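You operate a simulated robot arm through the tools that you are given. There is no shell and no other tool.

The job below is to be done with a simulated robot arm. You get a single attempt, and the scene is never put back.

JOB
Run the yellow sieve in the shaker for 10 seconds.
Fine: lid back on and red knob to LOCK; switch off when it has stopped; sieve, knob and dial stay so.

Only the result counts: the job must be done as asked and must still hold three seconds after the hand-in. Knocking over, shifting, dropping, spilling or breaking anything else fails it. Lids that push on must go on centred and level and be pressed home; caps that screw on are set level and turned clockwise until they are tight.

ROBOT AND FRAMES
A 6-joint arm with a two-finger parallel gripper, fixed in place. Base frame: the origin is at the foot of the arm, x ahead of it, y to its left, z up; the work surface is at about z = 0. Lengths are in m, angles in rad, forces in N, time in s.
With the tool pointing down near the work surface it reaches from about 0.14 to 0.58 m from the base axis. Its first joint turns from -1.152 to 1.152 rad. Payload 2.1 kg.
The TCP is the grasp point between the finger pads, 0.03 m short of the fingertips. In the tool frame z runs along the fingers and y along their closing line. Largest opening 0.094 m; finger width 0.028, thickness 0.01; the body of the gripper, 0.05 by 0.096 m, starts 0.055 m behind the TCP.
Orientation is that of the tool frame in the base frame, as a unit quaternion [x, y, z, w]. With the fingers straight down and closing along the base's y, the tool's x points along the base's -x, its y along +y and its z along -z.

CONTROLS
- The arm moves only by the tool arm_command. Its argument "series" is a list that holds one entry, the list of rows, each a list of 7 numbers: the turn, a rotation vector about the tool's x, y, z in rad, then the shift along the tool's x, y, z in mm, then the opening, from 0 (shut) to 1 (fully open). In form: [[[ax, ay, az, x, y, z, jaw], ...]]. A call has 1 to 20 rows; each row is the pose to reach, as a shift and turn from the pose commanded when the call began, along the tool's axes at that moment. Rows are played at 5 a second. More than 0.05 m and 0.15 rad between two rows, or a gripper value outside its range, and nothing of the call is played. Where a pose cannot be reached the arm comes as near as it can. A force on the tool above 40 N (or 10 N above the force at the start of the call, whichever is more), or a blocked arm, ends the call early, and 0.2 s more pass. Each finger travels about 0.072 m/s and halts on what it meets, pressing with about 28 N; the grip force reading is that of the motor and also rises with nothing between the fingers. The clock runs only during rows and for 0.2 s after the last one: add rows that repeat a pose to give the fingers time. It gives the time, the measured TCP pose, the force on the tool (base axes), the opening and the grip force at its end, in the units of the frame above (readings bear some noise), with the torque about the TCP (base axes, N m) and any sound that the robot's microphone picked up.
- Cameras (640 x 400 px; columns grow to the right, rows downward): "scene" is fixed at [0.0509, -0.3646, 0.4988]; the picture's right is [0.82, -0.57, 0.00], its down [-0.25, -0.37, -0.90] and it looks along [0.51, 0.74, -0.44] (base axes); focal length 275 px, centre (320, 200). "wrist" rides on the gripper at [0.076, 0.014, -0.102] in the tool frame; the picture's right is [-0.18, 0.98, 0.00], its down [-0.75, -0.14, -0.64] and it looks along [-0.63, -0.12, 0.77] (tool axes); focal length 243 px, centre (320, 200). There is no depth. A picture from a camera that has moved, and an enlarged one, comes with that camera's place and axes in the base frame and with its lens.
- snapshot(camera): a new picture of that camera. It takes no simulated time.
- enlarge(camera, box): a new picture of the part [left, top, right, bottom] of that camera's present view, enlarged. It takes no simulated time.
- close_job(): hands the job in; it is judged then, once.

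Places have to be worked out from the pictures, the camera data and where the tool is seen. Open the gripper and draw the arm clear of the work before you hand the job in, unless the task says otherwise.

The tools are called after "Call:" by a JSON object that holds its "api" and its "payload". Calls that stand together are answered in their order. arm_command: Moves the arm, as the interface text tells. Its arguments: {"type":"object","properties":{"series":{"type":"array","items":{"type":"array","items":{"type":"array","items":{"type":"number"}}}}},"required":["series"]} The other tools are called the same way: snapshot (camera) takes a picture; enlarge (camera, box) takes an enlarged picture of a part of a camera's view; close_job () hands the job in.

At the start:

```text
clock: 0.0
eef_pos: [0.3137, 0.1352, 0.4068]
tcp_rot: [0.0, 1.0, 0.001, 0.0]
contact_force: [-0.3, 0.3, -0.5]
ft_torque: [-0.02, 0.01, 0.04]
gripper_width: 0.0941
finger_force: 0.1
```

scene: 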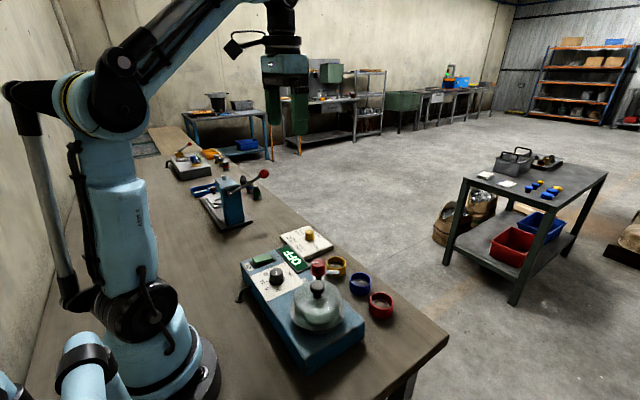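
wrist: 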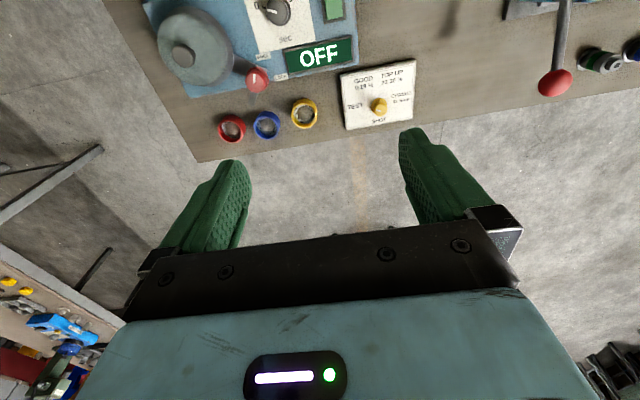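

I'll look closely at the shaker, the sieves and the surrounding items before moving anything.

Call:
{"api": "enlarge", "payload": {"camera": "scene", "box": [220, 220, 420, 380]}}

Call:
{"api": "enlarge", "payload": {"camera": "wrist", "box": [140, 0, 440, 160]}}

Call:
{"api": "enlarge", "payload": {"camera": "scene", "box": [140, 130, 300, 240]}}

```text
2.50 times, centred on (320, 300) of scene
camera zoom: at [0.0509, -0.3646, 0.4988], right [0.82, -0.57, 0.0], down [-0.25, -0.37, -0.9], along [0.51, 0.74, -0.44], focal length 688 px, centre (320, -50)
```

zoom: 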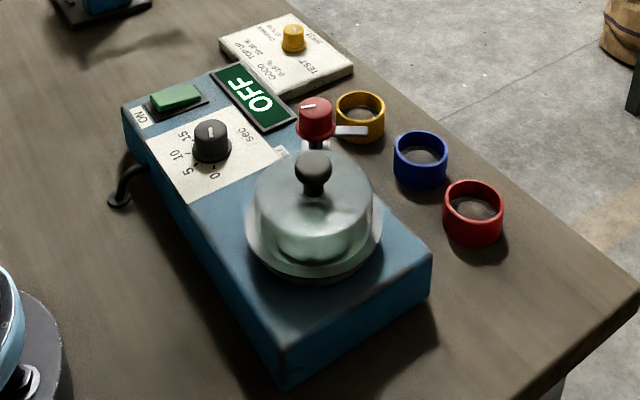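

```text
2.13 times, centred on (290, 80) of wrist
camera zoom: at [0.2373, 0.1501, 0.5092], right [0.18, 0.98, 0.0], down [0.75, -0.14, 0.64], along [0.63, -0.12, -0.77], focal length 518 px, centre (384, 456)
```

zoom: 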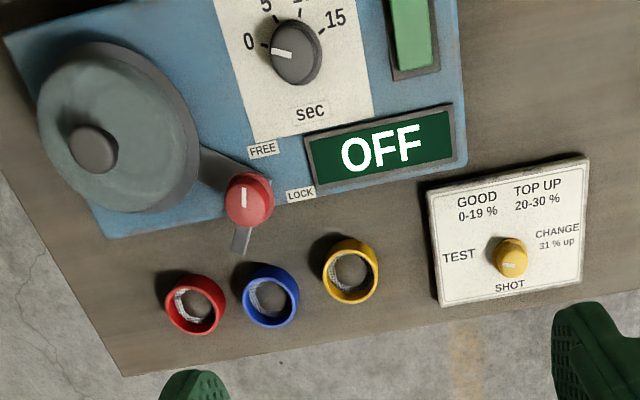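

```text
3.64 times, centred on (220, 185) of scene
camera zoom: at [0.0509, -0.3646, 0.4988], right [0.82, -0.57, 0.0], down [-0.25, -0.37, -0.9], along [0.51, 0.74, -0.44], focal length 1001 px, centre (684, 254)
```

zoom: 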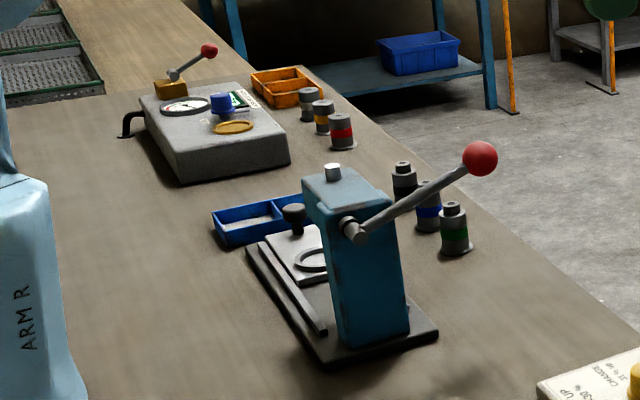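

From the two views I put the lid knob near (0.267, -0.043, 0.13), the red knob near (0.317, 0.034, 0.10), the dial near (0.243, 0.088, 0.07), the green switch near (0.245, 0.168, 0.06) and the yellow sieve near (0.408, 0.085). I'll move to a nearer viewpoint over the shaker, staying high.

Call:
{"api": "arm_command", "payload": {"series": [[[0, 0, 0, 25, -25, 25, 1], [0, 0, 0, 50, -50, 50, 1], [0, 0, 0, 75, -75, 75, 1], [0, 0, 0, 95, -95, 95, 1], [0, 0, 0, 110, -105, 107, 1], [0, 0, 0, 110, -105, 107, 1]]]}}

```text
clock: 1.4
eef_pos: [0.2019, 0.0316, 0.3004]
tcp_rot: [0.0, 1.0, 0.0, 0.0]
contact_force: [-0.5, 0.4, 0.9]
ft_torque: [0.02, 0.01, 0.03]
gripper_width: 0.0938
finger_force: 0.1
```

The arm arrived at (0.202, 0.032, 0.300). I'll look at the shaker from here with the wrist camera.

Call:
{"api": "snapshot", "payload": {"camera": "wrist"}}

Call:
{"api": "snapshot", "payload": {"camera": "scene"}}

```text
taken
camera wrist: at [0.1256, 0.0457, 0.4032], right [0.18, 0.98, 0.0], down [0.75, -0.14, 0.64], along [0.63, -0.12, -0.77], focal length 243 px, centre (320, 200)
```

wrist: 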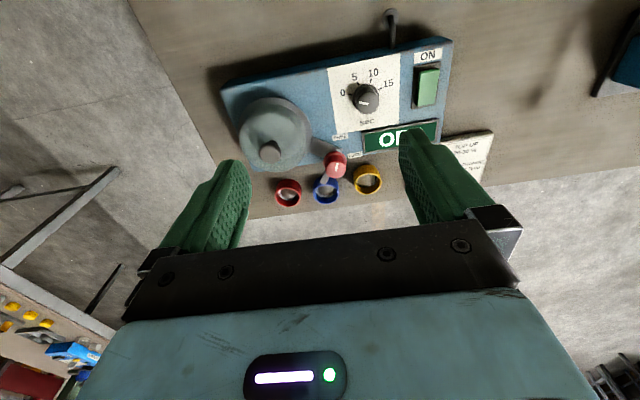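

```text
taken
```

scene: 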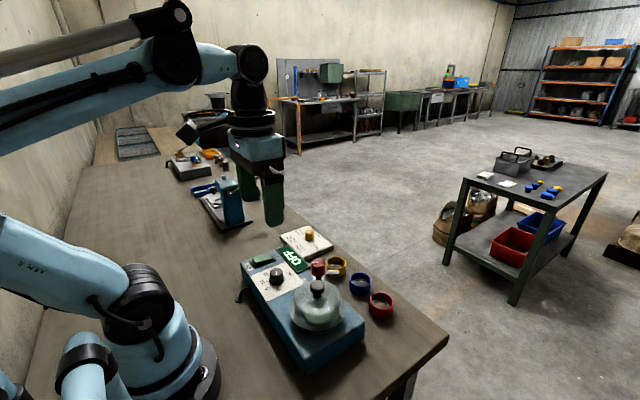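

The shaker fills the upper part of the wrist view. I'll enlarge it to read the labels and the latch.

Call:
{"api": "enlarge", "payload": {"camera": "wrist", "box": [210, 30, 470, 200]}}

Call:
{"api": "enlarge", "payload": {"camera": "wrist", "box": [300, 120, 400, 200]}}

Call:
{"api": "enlarge", "payload": {"camera": "scene", "box": [280, 240, 370, 340]}}

Call:
{"api": "enlarge", "payload": {"camera": "scene", "box": [230, 225, 350, 305]}}

```text
2.35 times, centred on (340, 115) of wrist
camera zoom: at [0.1256, 0.0457, 0.4032], right [0.18, 0.98, 0.0], down [0.75, -0.14, 0.64], along [0.63, -0.12, -0.77], focal length 571 px, centre (273, 400)
```

zoom: 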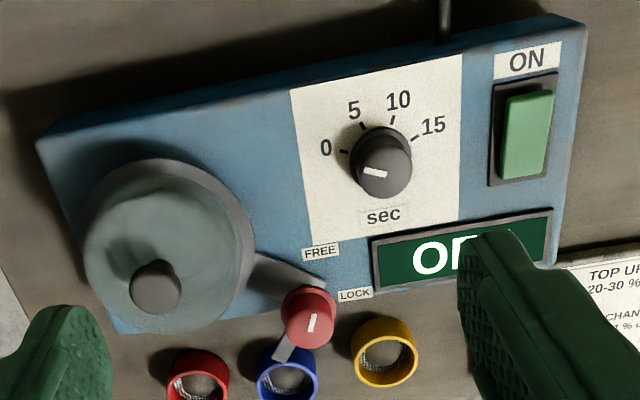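

```text
5.00 times, centred on (350, 160) of wrist
camera zoom: at [0.1256, 0.0457, 0.4032], right [0.18, 0.98, 0.0], down [0.75, -0.14, 0.64], along [0.63, -0.12, -0.77], focal length 1213 px, centre (170, 400)
```

zoom: 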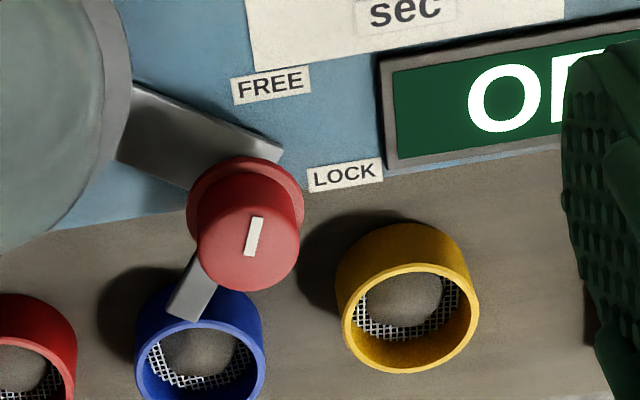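

```text
4.00 times, centred on (325, 290) of scene
camera zoom: at [0.0509, -0.3646, 0.4988], right [0.82, -0.57, 0.0], down [-0.25, -0.37, -0.9], along [0.51, 0.74, -0.44], focal length 1101 px, centre (300, -160)
```

zoom: 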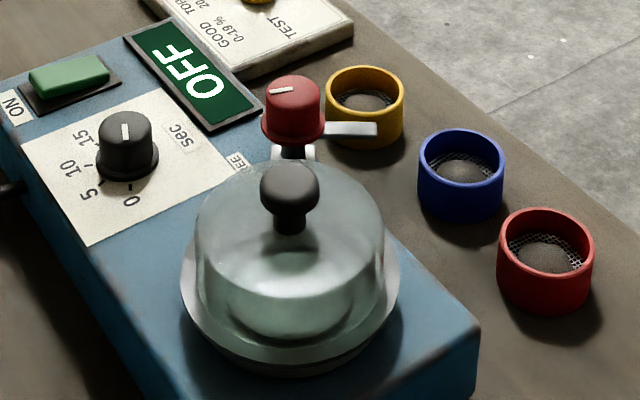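

```text
5.00 times, centred on (290, 265) of scene
camera zoom: at [0.0509, -0.3646, 0.4988], right [0.82, -0.57, 0.0], down [-0.25, -0.37, -0.9], along [0.51, 0.74, -0.44], focal length 1376 px, centre (470, -125)
```

zoom: 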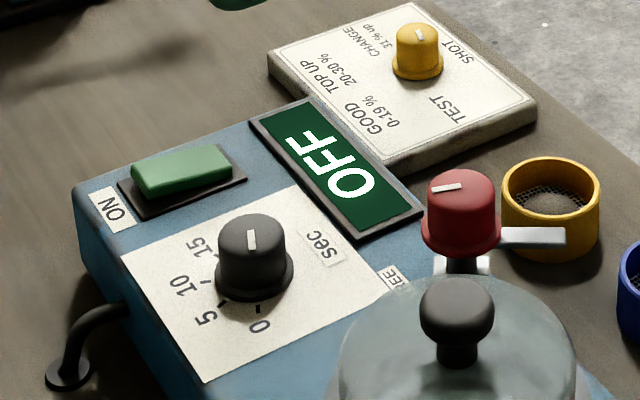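

The red pointer appears to be at FREE with its lever swung away from the lid's arm. I need a closer view of the arm/fork under the red knob, so I'll lower the camera while keeping the fingertips above everything.

Call:
{"api": "arm_command", "payload": {"series": [[[0, 0, 0, -8, 10, 40, 1], [0, 0, 0, -15, 20, 80, 1], [0, 0, 0, -18, 20, 100, 1], [0, 0, 0, -18, 20, 100, 1]]]}}

Call:
{"api": "snapshot", "payload": {"camera": "wrist"}}

Call:
{"api": "enlarge", "payload": {"camera": "wrist", "box": [220, 60, 420, 200]}}

```text
clock: 2.4
eef_pos: [0.2222, 0.0495, 0.1993]
tcp_rot: [0.0, 1.0, 0.0, 0.0]
contact_force: [-0.2, -0.5, 0.1]
ft_torque: [0.0, -0.02, 0.04]
gripper_width: 0.0939
finger_force: 0.1
```

```text
taken
camera wrist: at [0.1451, 0.0639, 0.3016], right [0.18, 0.98, 0.0], down [0.75, -0.14, 0.64], along [0.63, -0.12, -0.77], focal length 243 px, centre (320, 200)
```

wrist: 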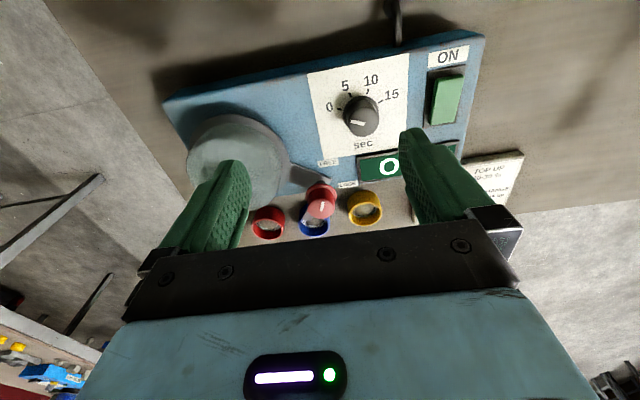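

```text
2.86 times, centred on (320, 130) of wrist
camera zoom: at [0.1451, 0.0639, 0.3016], right [0.18, 0.98, 0.0], down [0.75, -0.14, 0.64], along [0.63, -0.12, -0.77], focal length 693 px, centre (320, 400)
```

zoom: 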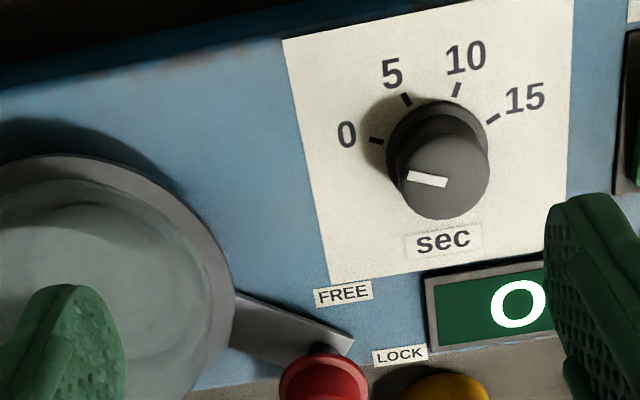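

The dial is at 0 and the red pointer is toward FREE. I'll swing the tool round so the wrist camera looks back at the latch from the far side, to see the lid's arm under the red knob.

Call:
{"api": "arm_command", "payload": {"series": [[[0, 0, 0.14, -10, 5, -20, 1], [0, 0, 0.28, -20, 10, -40, 1], [0, 0, 0.42, -35, 15, -50, 1], [0, 0, 0.56, -50, 20, -50, 1], [0, 0, 0.7, -65, 25, -50, 1], [0, 0, 0.84, -80, 30, -50, 1], [0, 0, 0.98, -95, 35, -50, 1], [0, 0, 1.12, -110, 40, -50, 1], [0, 0, 1.26, -120, 45, -50, 1], [0, 0, 1.4, -130, 50, -50, 1], [0, 0, 1.54, -140, 55, -45, 1], [0, 0, 1.68, -150, 60, -40, 1], [0, 0, 1.82, -160, 65, -35, 1], [0, 0, 1.96, -165, 70, -25, 1], [0, 0, 2.09, -170, 70, -20, 1], [0, 0, 2.09, -170, 70, -20, 1]]]}}

Call:
{"api": "snapshot", "payload": {"camera": "wrist"}}

```text
clock: 5.8
eef_pos: [0.393, 0.1212, 0.2207]
tcp_rot: [0.865, 0.501, 0.0, 0.0]
contact_force: [0.6, 0.4, 0.2]
ft_torque: [-0.01, 0.01, -0.01]
gripper_width: 0.0941
finger_force: 0.0
```

```text
taken
camera wrist: at [0.4423, 0.1795, 0.3232], right [0.76, -0.65, 0.0], down [-0.5, -0.58, 0.64], along [-0.42, -0.49, -0.77], focal length 243 px, centre (320, 200)
```

wrist: 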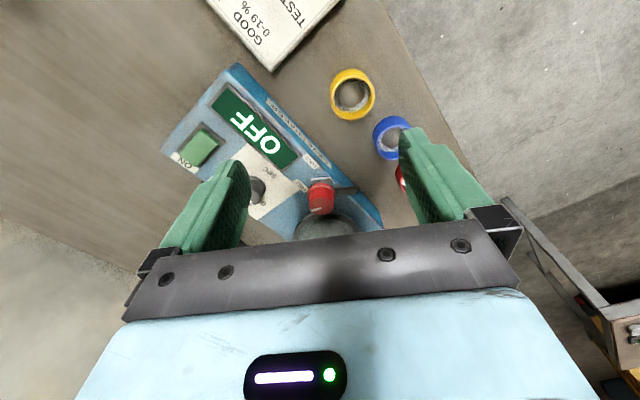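

The camera now looks back toward the latch. I'll enlarge on the red knob and fork.

Call:
{"api": "enlarge", "payload": {"camera": "wrist", "box": [260, 140, 380, 240]}}

Call:
{"api": "enlarge", "payload": {"camera": "wrist", "box": [150, 50, 430, 225]}}

```text
4.00 times, centred on (320, 190) of wrist
camera zoom: at [0.4423, 0.1795, 0.3232], right [0.76, -0.65, 0.0], down [-0.5, -0.58, 0.64], along [-0.42, -0.49, -0.77], focal length 970 px, centre (320, 240)
```

zoom: 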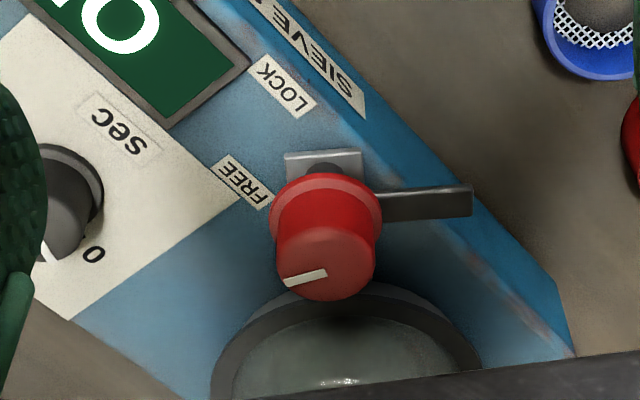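

```text
2.29 times, centred on (290, 138) of wrist
camera zoom: at [0.4423, 0.1795, 0.3232], right [0.76, -0.65, 0.0], down [-0.5, -0.58, 0.64], along [-0.42, -0.49, -0.77], focal length 555 px, centre (389, 343)
```

zoom: 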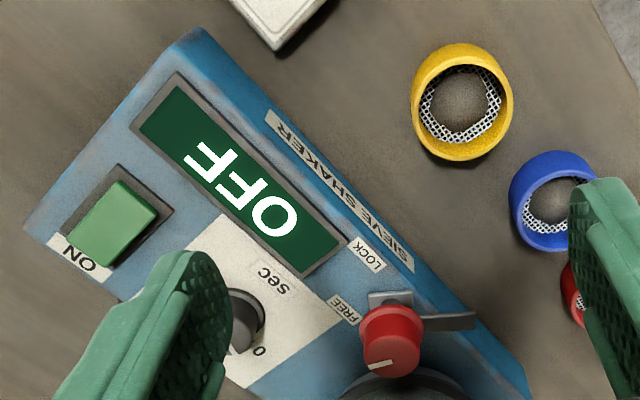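

The plate under the red knob looks like a mount for the latch post beside the lid's rim. I'll check the lid and flange in the fixed camera at high zoom.

Call:
{"api": "enlarge", "payload": {"camera": "scene", "box": [285, 255, 355, 299]}}

Call:
{"api": "enlarge", "payload": {"camera": "scene", "box": [280, 285, 360, 335]}}

```text
9.09 times, centred on (320, 277) of scene
camera zoom: at [0.0509, -0.3646, 0.4988], right [0.82, -0.57, 0.0], down [-0.25, -0.37, -0.9], along [0.51, 0.74, -0.44], focal length 2502 px, centre (320, -500)
```

zoom: 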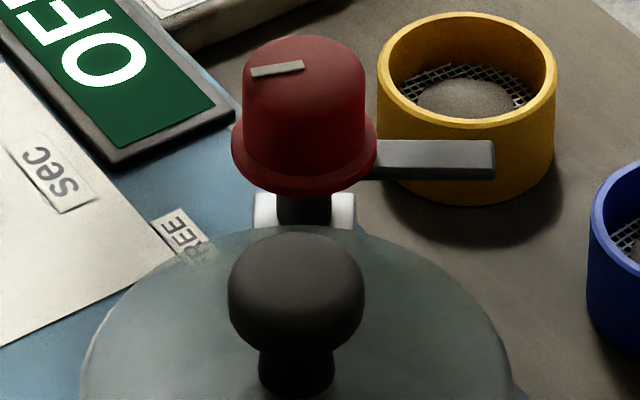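

```text
8.00 times, centred on (320, 310) of scene
camera zoom: at [0.0509, -0.3646, 0.4988], right [0.82, -0.57, 0.0], down [-0.25, -0.37, -0.9], along [0.51, 0.74, -0.44], focal length 2202 px, centre (320, -680)
```

zoom: 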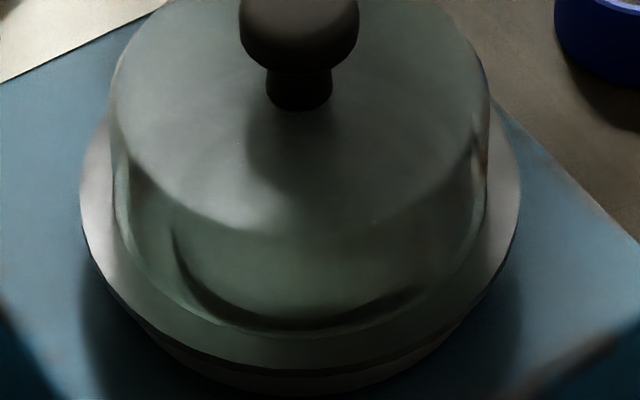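

The lid's knob head spans roughly z 0.122–0.140 above a glass top at about z 0.107, and the yellow sieve holds a mound of powder, so it must stay level. I'll return the tool to its standard yaw and hover above the lid knob to refine its position.

Call:
{"api": "arm_command", "payload": {"series": [[[0, 0, -0.14, -14, -2, -20, 1], [0, 0, -0.28, -28, -4, -30, 1], [0, 0, -0.42, -42, -6, -30, 1], [0, 0, -0.56, -56, -8, -30, 1], [0, 0, -0.7, -70, -10, -30, 1], [0, 0, -0.84, -84, -12, -30, 1], [0, 0, -0.98, -98, -14, -30, 1], [0, 0, -1.12, -112, -16, -30, 1], [0, 0, -1.26, -126, -18, -30, 1], [0, 0, -1.4, -140, -20, -30, 1], [0, 0, -1.54, -154, -22, -20, 1], [0, 0, -1.68, -168, -24, -10, 1], [0, 0, -1.82, -182, -26, 0, 1], [0, 0, -1.96, -196, -28, 10, 1], [0, 0, -2.09, -206, -29, 20, 1], [0, 0, -2.09, -206, -29, 20, 1]]]}}

Call:
{"api": "snapshot", "payload": {"camera": "wrist"}}

Call:
{"api": "enlarge", "payload": {"camera": "scene", "box": [250, 200, 410, 300]}}

```text
clock: 9.2
eef_pos: [0.2643, -0.0428, 0.1995]
tcp_rot: [-0.001, 1.0, 0.0, 0.0]
contact_force: [-0.5, 0.3, 0.5]
ft_torque: [-0.01, -0.02, 0.0]
gripper_width: 0.0939
finger_force: 0.1
```

```text
taken
camera wrist: at [0.1869, -0.0288, 0.3032], right [0.18, 0.98, 0.0], down [0.75, -0.14, 0.64], along [0.63, -0.12, -0.77], focal length 243 px, centre (320, 200)
```

wrist: 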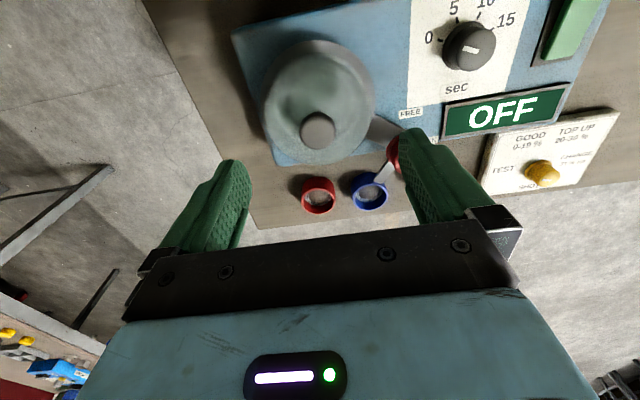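

```text
4.00 times, centred on (330, 250) of scene
camera zoom: at [0.0509, -0.3646, 0.4988], right [0.82, -0.57, 0.0], down [-0.25, -0.37, -0.9], along [0.51, 0.74, -0.44], focal length 1101 px, centre (280, 0)
```

zoom: 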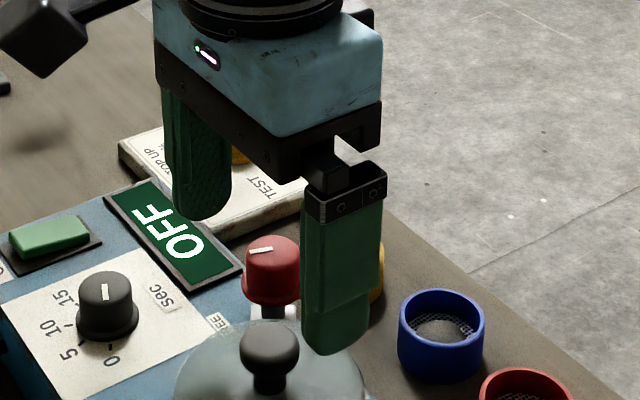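

The knob sits almost exactly under the grasp line. I'll enlarge for a finer centring estimate.

Call:
{"api": "enlarge", "payload": {"camera": "wrist", "box": [250, 30, 410, 180]}}

Call:
{"api": "enlarge", "payload": {"camera": "wrist", "box": [290, 100, 350, 160]}}

```text
2.67 times, centred on (330, 105) of wrist
camera zoom: at [0.1869, -0.0288, 0.3032], right [0.18, 0.98, 0.0], down [0.75, -0.14, 0.64], along [0.63, -0.12, -0.77], focal length 647 px, centre (293, 453)
```

zoom: 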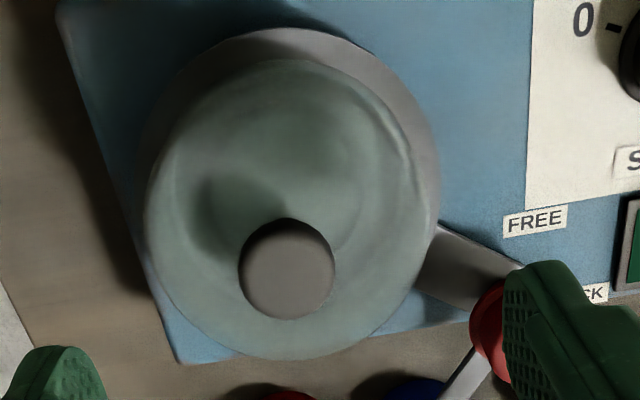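

```text
6.67 times, centred on (320, 130) of wrist
camera zoom: at [0.1869, -0.0288, 0.3032], right [0.18, 0.98, 0.0], down [0.75, -0.14, 0.64], along [0.63, -0.12, -0.77], focal length 1618 px, centre (320, 667)
```

zoom: 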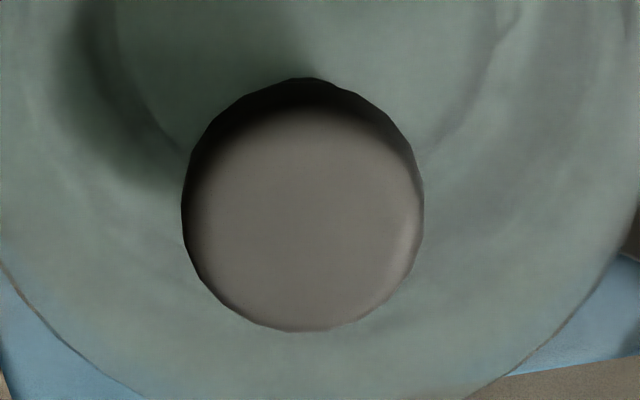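

Centre of the knob works out at about (0.2625, -0.0447). I'll shift 2 mm to centre on it and descend to TCP z ≈ 0.143 with the jaws still open.

Call:
{"api": "arm_command", "payload": {"series": [[[0, 0, 0, 1.8, -2, 20, 1], [0, 0, 0, 1.8, -2, 40, 1], [0, 0, 0, 1.8, -2, 50, 1], [0, 0, 0, 1.8, -2, 56.5, 1], [0, 0, 0, 1.8, -2, 56.5, 1]]]}}

Call:
{"api": "snapshot", "payload": {"camera": "wrist"}}

Call:
{"api": "enlarge", "payload": {"camera": "scene", "box": [260, 220, 380, 320]}}

```text
clock: 10.4
eef_pos: [0.2615, -0.0454, 0.1428]
tcp_rot: [-0.001, 1.0, 0.0, 0.0]
contact_force: [-0.4, -0.7, 0.6]
ft_torque: [0.01, -0.01, 0.03]
gripper_width: 0.0941
finger_force: 0.0
```

```text
taken
camera wrist: at [0.1846, -0.0313, 0.2461], right [0.18, 0.98, 0.0], down [0.75, -0.14, 0.64], along [0.63, -0.12, -0.77], focal length 243 px, centre (320, 200)
```

wrist: 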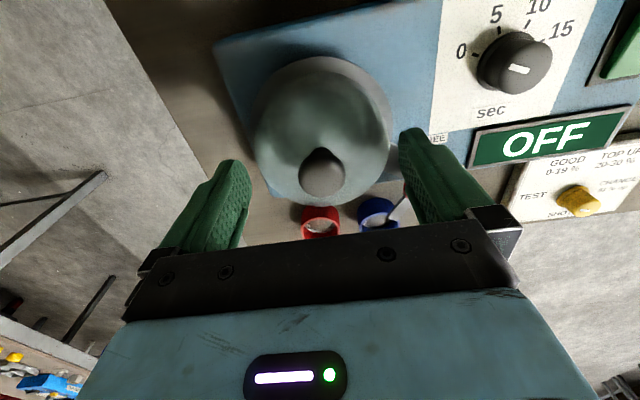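

```text
4.00 times, centred on (320, 270) of scene
camera zoom: at [0.0509, -0.3646, 0.4988], right [0.82, -0.57, 0.0], down [-0.25, -0.37, -0.9], along [0.51, 0.74, -0.44], focal length 1101 px, centre (320, -80)
```

zoom: 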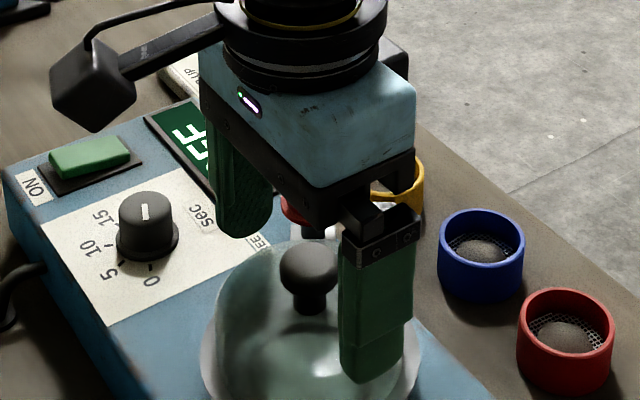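

The knob is centred between the fingers and the fingertips are about 6 mm above the glass. I'll close on the knob.

Call:
{"api": "arm_command", "payload": {"series": [[[0, 0, 0, 0, 0, 0, 0.4], [0, 0, 0, 0, 0, 0, 0.4], [0, 0, 0, 0, 0, 0, 0], [0, 0, 0, 0, 0, 0, 0], [0, 0, 0, 0, 0, 0, 0]]]}}

Call:
{"api": "snapshot", "payload": {"camera": "wrist"}}

```text
clock: 11.6
eef_pos: [0.2613, -0.0457, 0.143]
tcp_rot: [0.0, 1.0, 0.0, 0.001]
contact_force: [0.0, 1.4, -0.2]
ft_torque: [0.02, -0.02, 0.0]
gripper_width: 0.0265
finger_force: 28.1
```

```text
taken
camera wrist: at [0.1846, -0.0313, 0.2462], right [0.18, 0.98, 0.0], down [0.75, -0.14, 0.64], along [0.63, -0.12, -0.77], focal length 243 px, centre (320, 200)
```

wrist: 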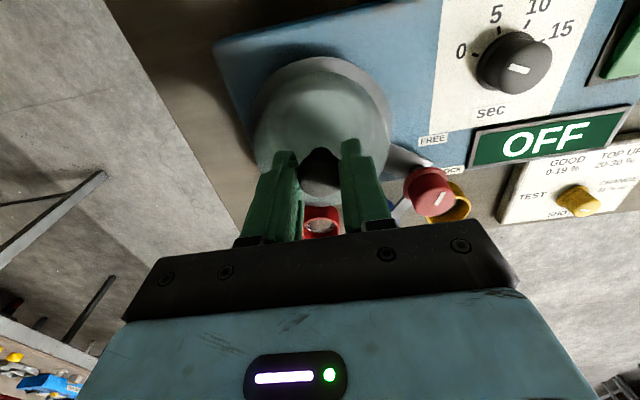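

The knob is held (width 26.5 mm, 28 N); the seated reference is TCP (0.2614, -0.0456, 0.143). I'll lift only 12 mm in small steps and check the force.

Call:
{"api": "arm_command", "payload": {"series": [[[0, 0, 0, 0, 0, -2, 0], [0, 0, 0, 0, 0, -4, 0], [0, 0, 0, 0, 0, -7, 0], [0, 0, 0, 0, 0, -10, 0], [0, 0, 0, 0, 0, -12, 0], [0, 0, 0, 0, 0, -12, 0]]]}}

Call:
{"api": "enlarge", "payload": {"camera": "scene", "box": [260, 240, 380, 340]}}

Call:
{"api": "enlarge", "payload": {"camera": "wrist", "box": [210, 30, 480, 220]}}

```text
clock: 13.0
eef_pos: [0.263, -0.0459, 0.1557]
tcp_rot: [0.001, 1.0, 0.0, -0.001]
contact_force: [-0.1, 0.7, -0.6]
ft_torque: [-0.06, -0.06, -0.03]
gripper_width: 0.0263
finger_force: 27.7
heard: snap
```

```text
4.00 times, centred on (320, 290) of scene
camera zoom: at [0.0509, -0.3646, 0.4988], right [0.82, -0.57, 0.0], down [-0.25, -0.37, -0.9], along [0.51, 0.74, -0.44], focal length 1101 px, centre (320, -160)
```

zoom: 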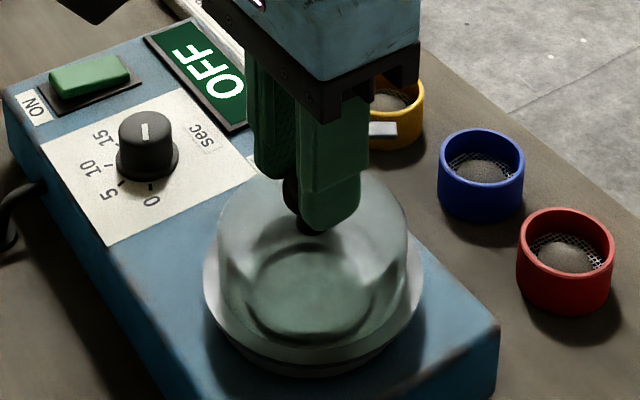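

```text
2.11 times, centred on (345, 125) of wrist
camera zoom: at [0.186, -0.0318, 0.2588], right [0.18, 0.98, 0.0], down [0.75, -0.14, 0.64], along [0.63, -0.12, -0.77], focal length 511 px, centre (267, 358)
```

zoom: 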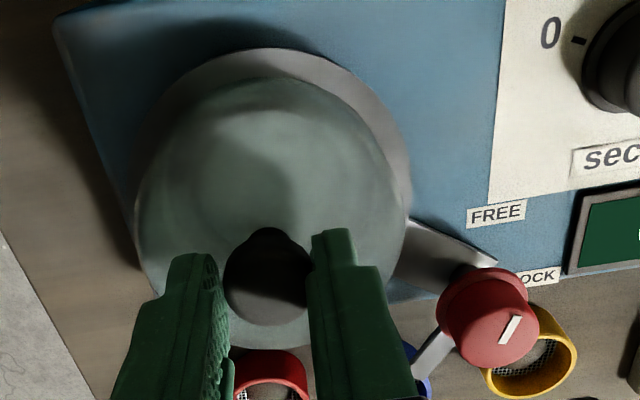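

A "snap" was heard: the push-on lid released and came up freely, with the latch plate staying on the shaker. I'll lift it on to z ≈ 0.22 and look at what remains.

Call:
{"api": "arm_command", "payload": {"series": [[[0, 0, 0, 0, 0, -10, 0], [0, 0, 0, 0, 0, -25, 0], [0, 0, 0, 0, 0, -40, 0], [0, 0, 0, 0, 0, -55, 0], [0, 0, 0, 0, 0, -70, 0], [0, 0, 0, 0, 0, -85, 0], [0, 0, 0, 0, 0, -85, 0]]]}}

Call:
{"api": "snapshot", "payload": {"camera": "scene"}}

Call:
{"api": "enlarge", "payload": {"camera": "scene", "box": [260, 190, 400, 340]}}

Call:
{"api": "snapshot", "payload": {"camera": "wrist"}}

```text
clock: 14.6
eef_pos: [0.2617, -0.0448, 0.2391]
tcp_rot: [0.0, 1.0, 0.0, -0.001]
contact_force: [-0.8, 0.4, -1.7]
ft_torque: [0.0, 0.0, 0.04]
gripper_width: 0.0266
finger_force: 28.1
```

```text
taken
```

scene: 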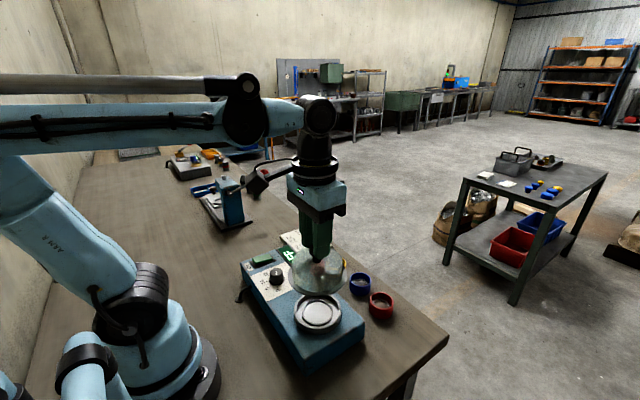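

```text
2.67 times, centred on (330, 265) of scene
camera zoom: at [0.0509, -0.3646, 0.4988], right [0.82, -0.57, 0.0], down [-0.25, -0.37, -0.9], along [0.51, 0.74, -0.44], focal length 734 px, centre (293, 27)
```

zoom: 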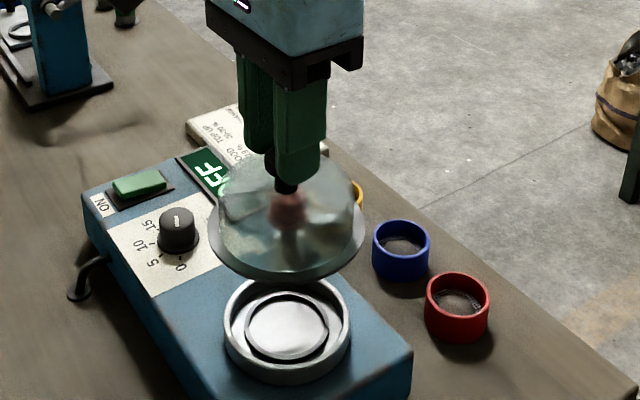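

```text
taken
camera wrist: at [0.185, -0.0309, 0.3427], right [0.18, 0.98, 0.0], down [0.75, -0.14, 0.64], along [0.63, -0.12, -0.77], focal length 243 px, centre (320, 200)
```

wrist: 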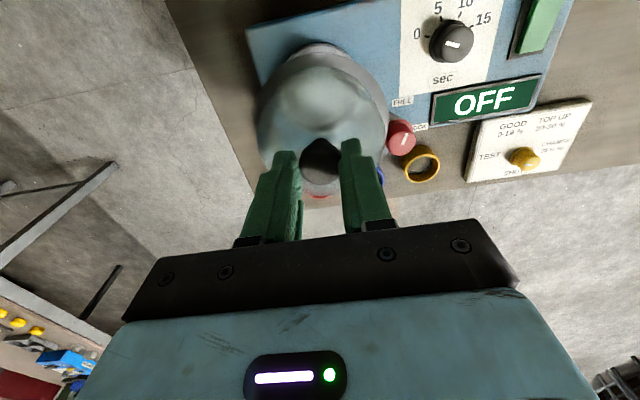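

The lid came off cleanly; under it there's a round pan with an inner seat ring for a sieve. The table at about (0.24, 0.30) – beyond the shaker's end (y≈0.195), short of the press (y≈0.47) and clear of the test pad (x>0.35) – looks free, so I'll carry the lid there at height.

Call:
{"api": "arm_command", "payload": {"series": [[[0, 0, 0, 2, 20, 0, 0], [0, 0, 0, 4, 55, 0, 0], [0, 0, 0, 6, 90, 0, 0], [0, 0, 0, 8, 125, 0, 0], [0, 0, 0, 10, 160, 0, 0], [0, 0, 0, 12, 195, 0, 0], [0, 0, 0, 15, 230, 0, 0], [0, 0, 0, 17, 265, 0, 0], [0, 0, 0, 20, 300, 0, 0], [0, 0, 0, 22, 330, 0, 0], [0, 0, 0, 22, 345, 0, 0], [0, 0, 0, 22, 345, 0, 0]]]}}

Call:
{"api": "snapshot", "payload": {"camera": "wrist"}}

Call:
{"api": "snapshot", "payload": {"camera": "scene"}}

```text
clock: 17.2
eef_pos: [0.2417, 0.3006, 0.2413]
tcp_rot: [-0.001, 1.0, 0.0, 0.0]
contact_force: [0.2, -0.7, -1.4]
ft_torque: [0.0, 0.03, 0.01]
gripper_width: 0.0266
finger_force: 28.3
```

```text
taken
camera wrist: at [0.1641, 0.3148, 0.3446], right [0.18, 0.98, 0.0], down [0.75, -0.14, 0.64], along [0.63, -0.12, -0.77], focal length 243 px, centre (320, 200)
```

wrist: 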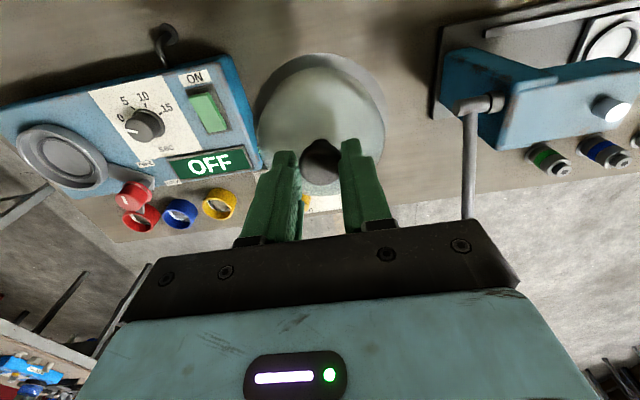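

```text
taken
```

scene: 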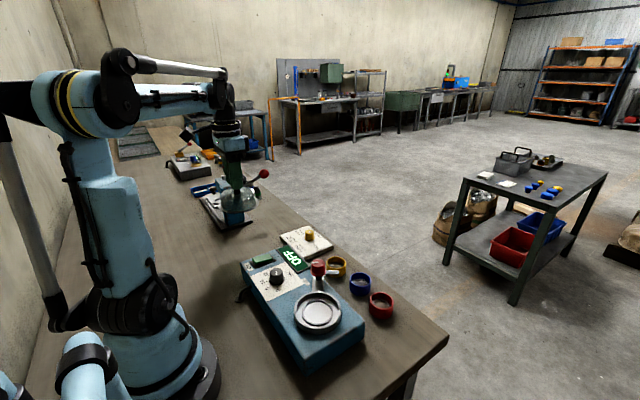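

The spot is clear on both sides. I'll lower to TCP z ≈ 0.095 and check how far the flange is from the table.

Call:
{"api": "arm_command", "payload": {"series": [[[0, 0, 0, 0, 0, 25, 0], [0, 0, 0, 0, 0, 55, 0], [0, 0, 0, 0, 0, 85, 0], [0, 0, 0, 0, 0, 110, 0], [0, 0, 0, 0, 0, 130, 0], [0, 0, 0, 0, 0, 140, 0], [0, 0, 0, 0, 0, 146, 0], [0, 0, 0, 0, 0, 146, 0]]]}}

Call:
{"api": "enlarge", "payload": {"camera": "scene", "box": [180, 170, 320, 270]}}

Call:
{"api": "snapshot", "payload": {"camera": "wrist"}}

```text
clock: 19.0
eef_pos: [0.239, 0.3009, 0.0945]
tcp_rot: [0.001, 1.0, 0.0, 0.0]
contact_force: [0.1, 0.5, -1.9]
ft_torque: [0.02, 0.02, -0.03]
gripper_width: 0.0266
finger_force: 28.2
```

```text
4.00 times, centred on (250, 220) of scene
camera zoom: at [0.0509, -0.3646, 0.4988], right [0.82, -0.57, 0.0], down [-0.25, -0.37, -0.9], along [0.51, 0.74, -0.44], focal length 1101 px, centre (600, 120)
```

zoom: 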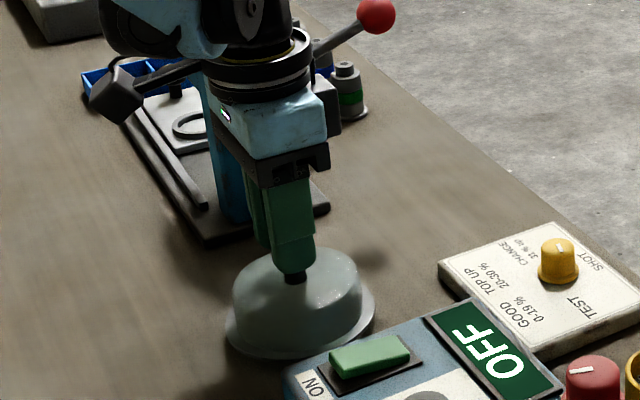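

```text
taken
camera wrist: at [0.163, 0.3146, 0.1975], right [0.18, 0.98, 0.0], down [0.75, -0.14, 0.64], along [0.63, -0.12, -0.77], focal length 243 px, centre (320, 200)
```

wrist: 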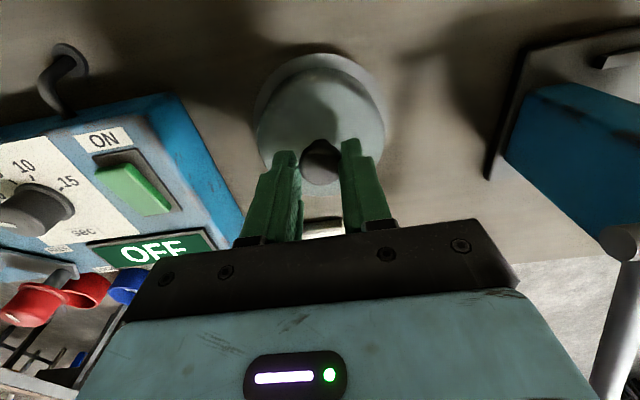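

Still hovering (force -1.9 N is the lid's weight). I'll lower a few millimetres at a time and watch the force.

Call:
{"api": "arm_command", "payload": {"series": [[[0, 0, 0, 0, 0, 2, 0], [0, 0, 0, 0, 0, 4, 0], [0, 0, 0, 0, 0, 6, 0], [0, 0, 0, 0, 0, 8, 0], [0, 0, 0, 0, 0, 8, 0]]]}}

Call:
{"api": "enlarge", "payload": {"camera": "scene", "box": [220, 220, 290, 270]}}

```text
clock: 20.2
eef_pos: [0.2407, 0.2998, 0.0864]
tcp_rot: [-0.001, 1.0, 0.0, 0.0]
contact_force: [-0.2, 0.2, -0.7]
ft_torque: [0.01, 0.05, -0.01]
gripper_width: 0.0266
finger_force: 28.1
```

```text
8.00 times, centred on (255, 245) of scene
camera zoom: at [0.0509, -0.3646, 0.4988], right [0.82, -0.57, 0.0], down [-0.25, -0.37, -0.9], along [0.51, 0.74, -0.44], focal length 2202 px, centre (840, -160)
```

zoom: 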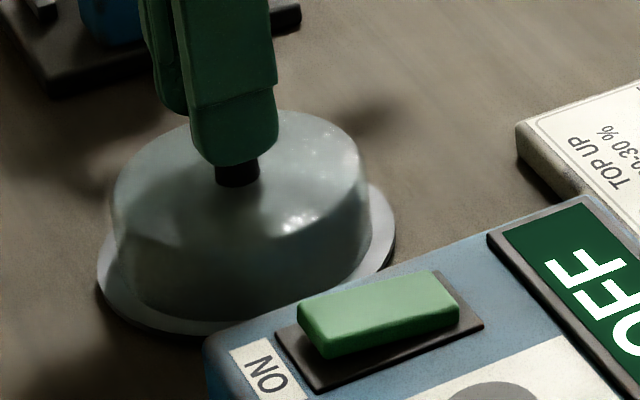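

There still seems to be a small gap under the flange. I'll go down another 4 mm in 1 mm steps.

Call:
{"api": "arm_command", "payload": {"series": [[[0, 0, 0, 0, 0, 1, 0], [0, 0, 0, 0, 0, 2, 0], [0, 0, 0, 0, 0, 3, 0], [0, 0, 0, 0, 0, 4, 0], [0, 0, 0, 0, 0, 4, 0]]]}}

```text
clock: 21.4
eef_pos: [0.2407, 0.2997, 0.0832]
tcp_rot: [0.0, 1.0, 0.001, 0.0]
contact_force: [-2.8, 2.0, 21.9]
ft_torque: [-0.01, -0.24, 0.04]
gripper_width: 0.0267
finger_force: 27.9
```

Contact: 22 N upward at z = 0.083, so the lid is standing on the table. I'll back off ~1 mm to relieve the push, then open the jaws.

Call:
{"api": "arm_command", "payload": {"series": [[[0, 0, 0, 0, 0, -1, 0], [0, 0, 0, 0, 0, -1.2, 0], [0, 0, 0, 0, 0, -1.2, 0.35], [0, 0, 0, 0, 0, -1.2, 0.5], [0, 0, 0, 0, 0, -1.2, 0.5], [0, 0, 0, 0, 0, -1.2, 0.5]]]}}

Call:
{"api": "snapshot", "payload": {"camera": "wrist"}}

Call:
{"api": "enlarge", "payload": {"camera": "scene", "box": [220, 210, 290, 260]}}

```text
clock: 22.8
eef_pos: [0.2408, 0.3002, 0.0845]
tcp_rot: [0.0, 1.0, 0.0, 0.0]
contact_force: [-0.6, 0.8, 0.2]
ft_torque: [0.0, 0.01, 0.0]
gripper_width: 0.0472
finger_force: 0.1
```

```text
taken
camera wrist: at [0.1645, 0.3137, 0.1866], right [0.18, 0.98, 0.0], down [0.75, -0.14, 0.64], along [0.63, -0.12, -0.77], focal length 243 px, centre (320, 200)
```

wrist: 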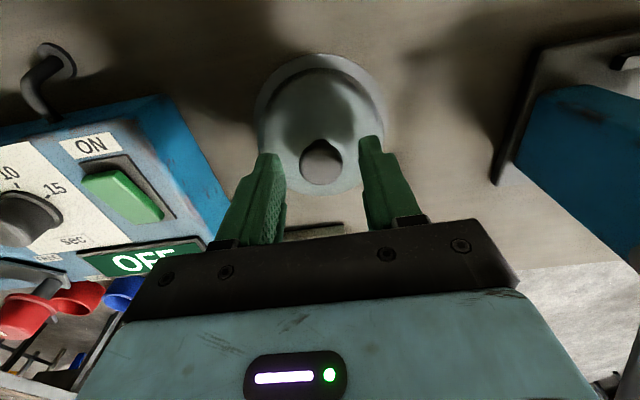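

```text
8.00 times, centred on (255, 235) of scene
camera zoom: at [0.0509, -0.3646, 0.4988], right [0.82, -0.57, 0.0], down [-0.25, -0.37, -0.9], along [0.51, 0.74, -0.44], focal length 2202 px, centre (840, -80)
```

zoom: 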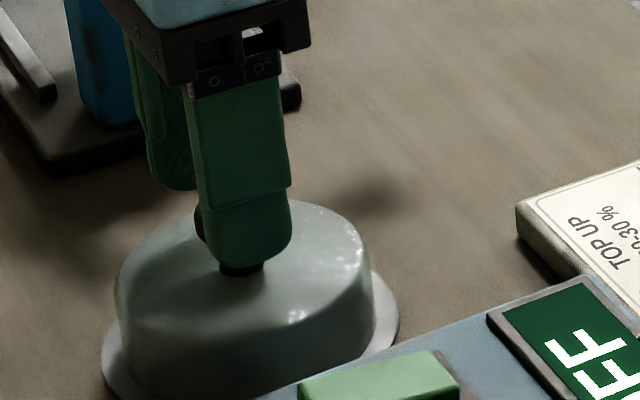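

The lid stands flat on the table and is released. I'll raise straight up, then travel to hover over the yellow sieve.

Call:
{"api": "arm_command", "payload": {"series": [[[0, 0, 0, 0, 0, -15, 0.5], [0, 0, 0, 0, 0, -40, 0.5], [0, 0, 0, 0, 0, -75, 0.7], [0, 0, 0, 0, 0, -110, 0.8], [0, 0, 0, -15, -25, -125, 0.8], [0, 0, 0, -45, -60, -125, 0.8], [0, 0, 0, -75, -95, -125, 0.8], [0, 0, 0, -105, -130, -125, 0.8], [0, 0, 0, -130, -165, -125, 0.8], [0, 0, 0, -150, -195, -125, 0.8], [0, 0, 0, -166, -215, -125, 0.8], [0, 0, 0, -166, -215, -125, 0.8]]]}}

Call:
{"api": "snapshot", "payload": {"camera": "wrist"}}

Call:
{"api": "snapshot", "payload": {"camera": "scene"}}

```text
clock: 25.4
eef_pos: [0.4053, 0.084, 0.2061]
tcp_rot: [0.0, 1.0, -0.001, -0.001]
contact_force: [0.2, -0.3, 1.0]
ft_torque: [0.0, 0.01, -0.02]
gripper_width: 0.0753
finger_force: 0.0
```

```text
taken
camera wrist: at [0.3287, 0.0988, 0.3085], right [0.18, 0.98, 0.0], down [0.75, -0.14, 0.64], along [0.63, -0.12, -0.77], focal length 243 px, centre (320, 200)
```

wrist: 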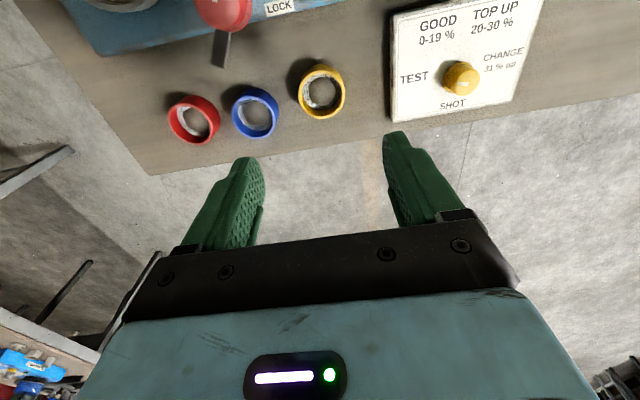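

```text
taken
```

scene: 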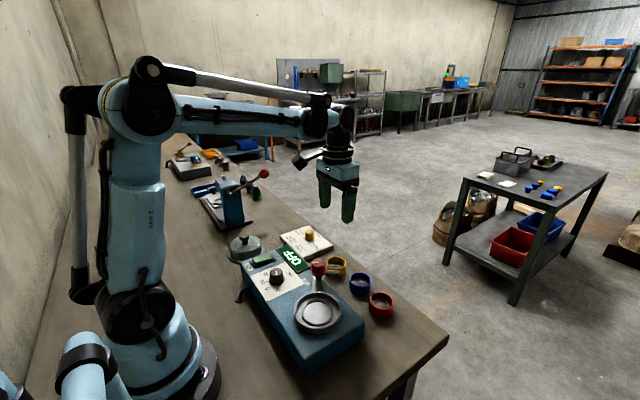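

I'll enlarge on the yellow sieve from this hover, and on it and the open pan in the fixed camera, to get sizes.

Call:
{"api": "enlarge", "payload": {"camera": "wrist", "box": [280, 50, 360, 130]}}

Call:
{"api": "enlarge", "payload": {"camera": "scene", "box": [300, 245, 370, 295]}}

Call:
{"api": "enlarge", "payload": {"camera": "scene", "box": [280, 275, 350, 345]}}

```text
5.00 times, centred on (320, 90) of wrist
camera zoom: at [0.3287, 0.0988, 0.3085], right [0.18, 0.98, 0.0], down [0.75, -0.14, 0.64], along [0.63, -0.12, -0.77], focal length 1213 px, centre (320, 750)
```

zoom: 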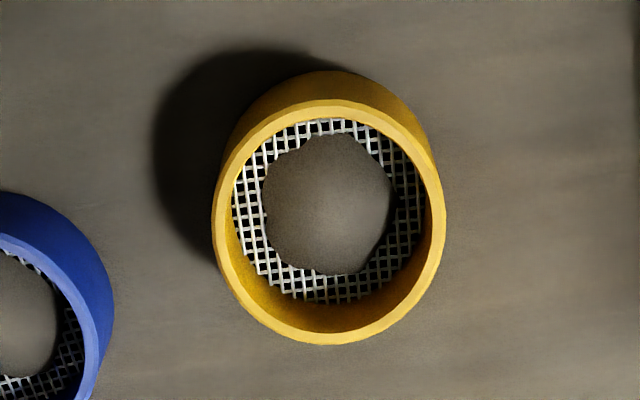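

```text
8.00 times, centred on (335, 270) of scene
camera zoom: at [0.0509, -0.3646, 0.4988], right [0.82, -0.57, 0.0], down [-0.25, -0.37, -0.9], along [0.51, 0.74, -0.44], focal length 2202 px, centre (200, -360)
```

zoom: 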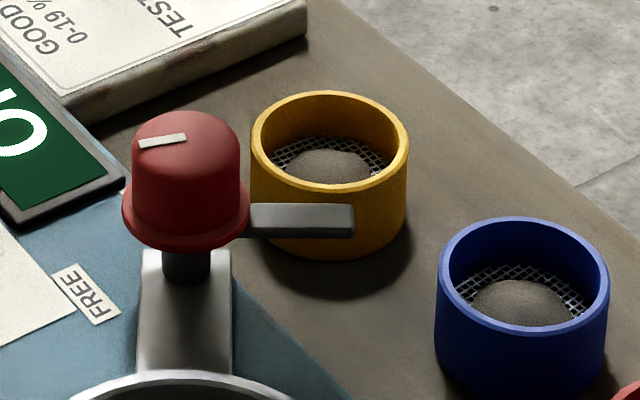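

```text
5.71 times, centred on (315, 310) of scene
camera zoom: at [0.0509, -0.3646, 0.4988], right [0.82, -0.57, 0.0], down [-0.25, -0.37, -0.9], along [0.51, 0.74, -0.44], focal length 1573 px, centre (349, -429)
```

zoom: 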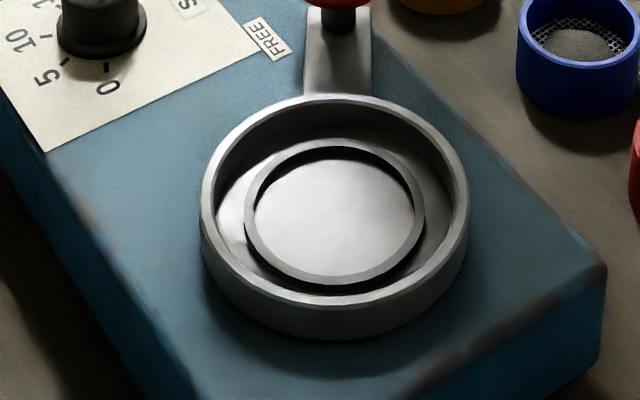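

The sieve's OD is about 0.0515 m and its centre is near (0.410, 0.085), top at z≈0.027; the pan's inner ring has an ID of about 0.054 m, so it should drop inside that ring. I'll lower to z ≈ 0.10 over the sieve and refine.

Call:
{"api": "arm_command", "payload": {"series": [[[0, 0, 0, -5, 1, 30, 0.8], [0, 0, 0, -5, 1, 65, 0.8], [0, 0, 0, -5, 1, 90, 0.8], [0, 0, 0, -5, 1, 106, 0.8], [0, 0, 0, -5, 1, 106, 0.8]]]}}

Call:
{"api": "enlarge", "payload": {"camera": "wrist", "box": [220, 60, 420, 220]}}

```text
clock: 26.6
eef_pos: [0.411, 0.0863, 0.1002]
tcp_rot: [0.0, 1.0, 0.0, 0.0]
contact_force: [-0.1, -0.5, -0.7]
ft_torque: [-0.04, 0.03, 0.03]
gripper_width: 0.0751
finger_force: 0.1
```

```text
2.50 times, centred on (320, 140) of wrist
camera zoom: at [0.3348, 0.1001, 0.2028], right [0.18, 0.98, 0.0], down [0.75, -0.14, 0.64], along [0.63, -0.12, -0.77], focal length 606 px, centre (320, 350)
```

zoom: 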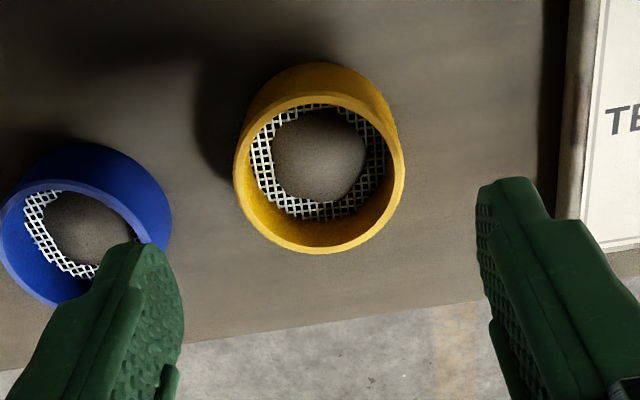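

The ring top is centred under the grasp line (within ~1 mm) and both fingers clear the blue sieve and the pad. I'll descend to TCP z ≈ 0.044 so the tips overlap the sieve's upper ~13 mm.

Call:
{"api": "arm_command", "payload": {"series": [[[0, 0, 0, 0, 0, 20, 0.8], [0, 0, 0, 0, 0, 38, 0.8], [0, 0, 0, 0, 0, 50, 0.8], [0, 0, 0, 0, 0, 56, 0.8], [0, 0, 0, 0, 0, 56, 0.8]]]}}

Call:
{"api": "enlarge", "payload": {"camera": "wrist", "box": [220, 80, 420, 240]}}

Call:
{"api": "enlarge", "payload": {"camera": "scene", "box": [290, 220, 400, 310]}}

```text
clock: 27.8
eef_pos: [0.4114, 0.0853, 0.0449]
tcp_rot: [0.0, 1.0, 0.0, 0.0]
contact_force: [0.5, -0.8, -0.8]
ft_torque: [0.02, 0.01, 0.02]
gripper_width: 0.0752
finger_force: 0.1
```

```text
2.50 times, centred on (320, 160) of wrist
camera zoom: at [0.3356, 0.099, 0.1477], right [0.18, 0.98, 0.0], down [0.75, -0.14, 0.64], along [0.63, -0.12, -0.77], focal length 606 px, centre (320, 300)
```

zoom: 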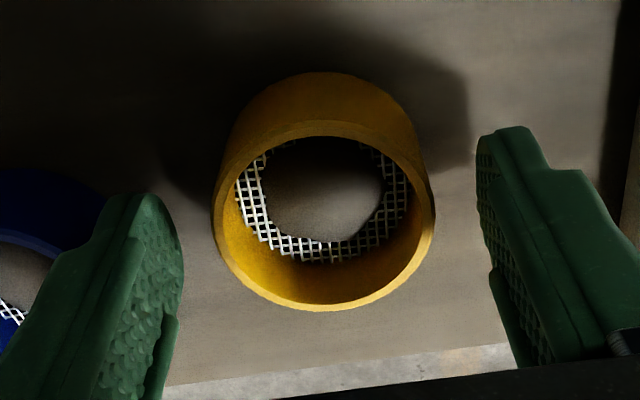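

```text
4.44 times, centred on (345, 265) of scene
camera zoom: at [0.0509, -0.3646, 0.4988], right [0.82, -0.57, 0.0], down [-0.25, -0.37, -0.9], along [0.51, 0.74, -0.44], focal length 1223 px, centre (209, -89)
```

zoom: 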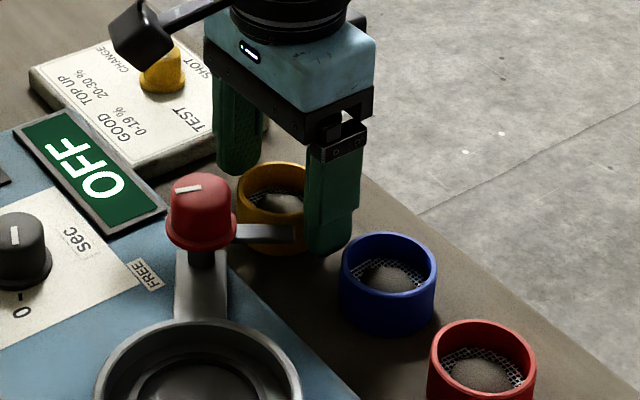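

The sieve is centred within about 1 mm. I'll close gently on it.

Call:
{"api": "arm_command", "payload": {"series": [[[0, 0, 0, 0, 0.5, 0, 0.65], [0, 0, 0, 0, 0.5, 0, 0.6], [0, 0, 0, 0, 0.5, 0, 0.5], [0, 0, 0, 0, 0.5, 0, 0.45], [0, 0, 0, 0, 0.5, 0, 0.45]]]}}

Call:
{"api": "enlarge", "payload": {"camera": "wrist", "box": [220, 80, 420, 240]}}

```text
clock: 29.0
eef_pos: [0.4138, 0.0856, 0.0451]
tcp_rot: [-0.001, 1.0, -0.001, 0.0]
contact_force: [0.6, 0.5, 0.2]
ft_torque: [-0.02, -0.01, 0.03]
gripper_width: 0.0511
finger_force: 28.1
```

```text
2.50 times, centred on (320, 160) of wrist
camera zoom: at [0.336, 0.0996, 0.148], right [0.18, 0.98, 0.0], down [0.75, -0.14, 0.64], along [0.63, -0.12, -0.77], focal length 606 px, centre (320, 300)
```

zoom: 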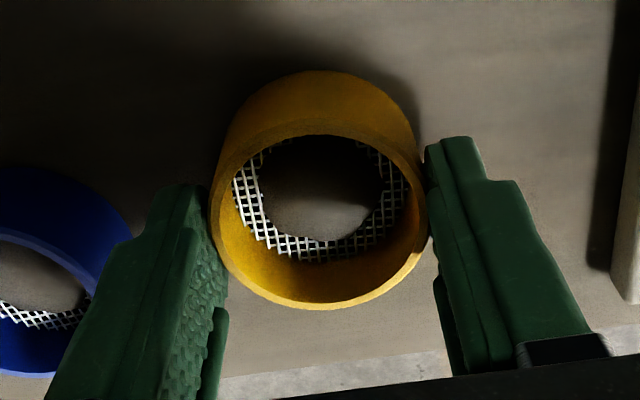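

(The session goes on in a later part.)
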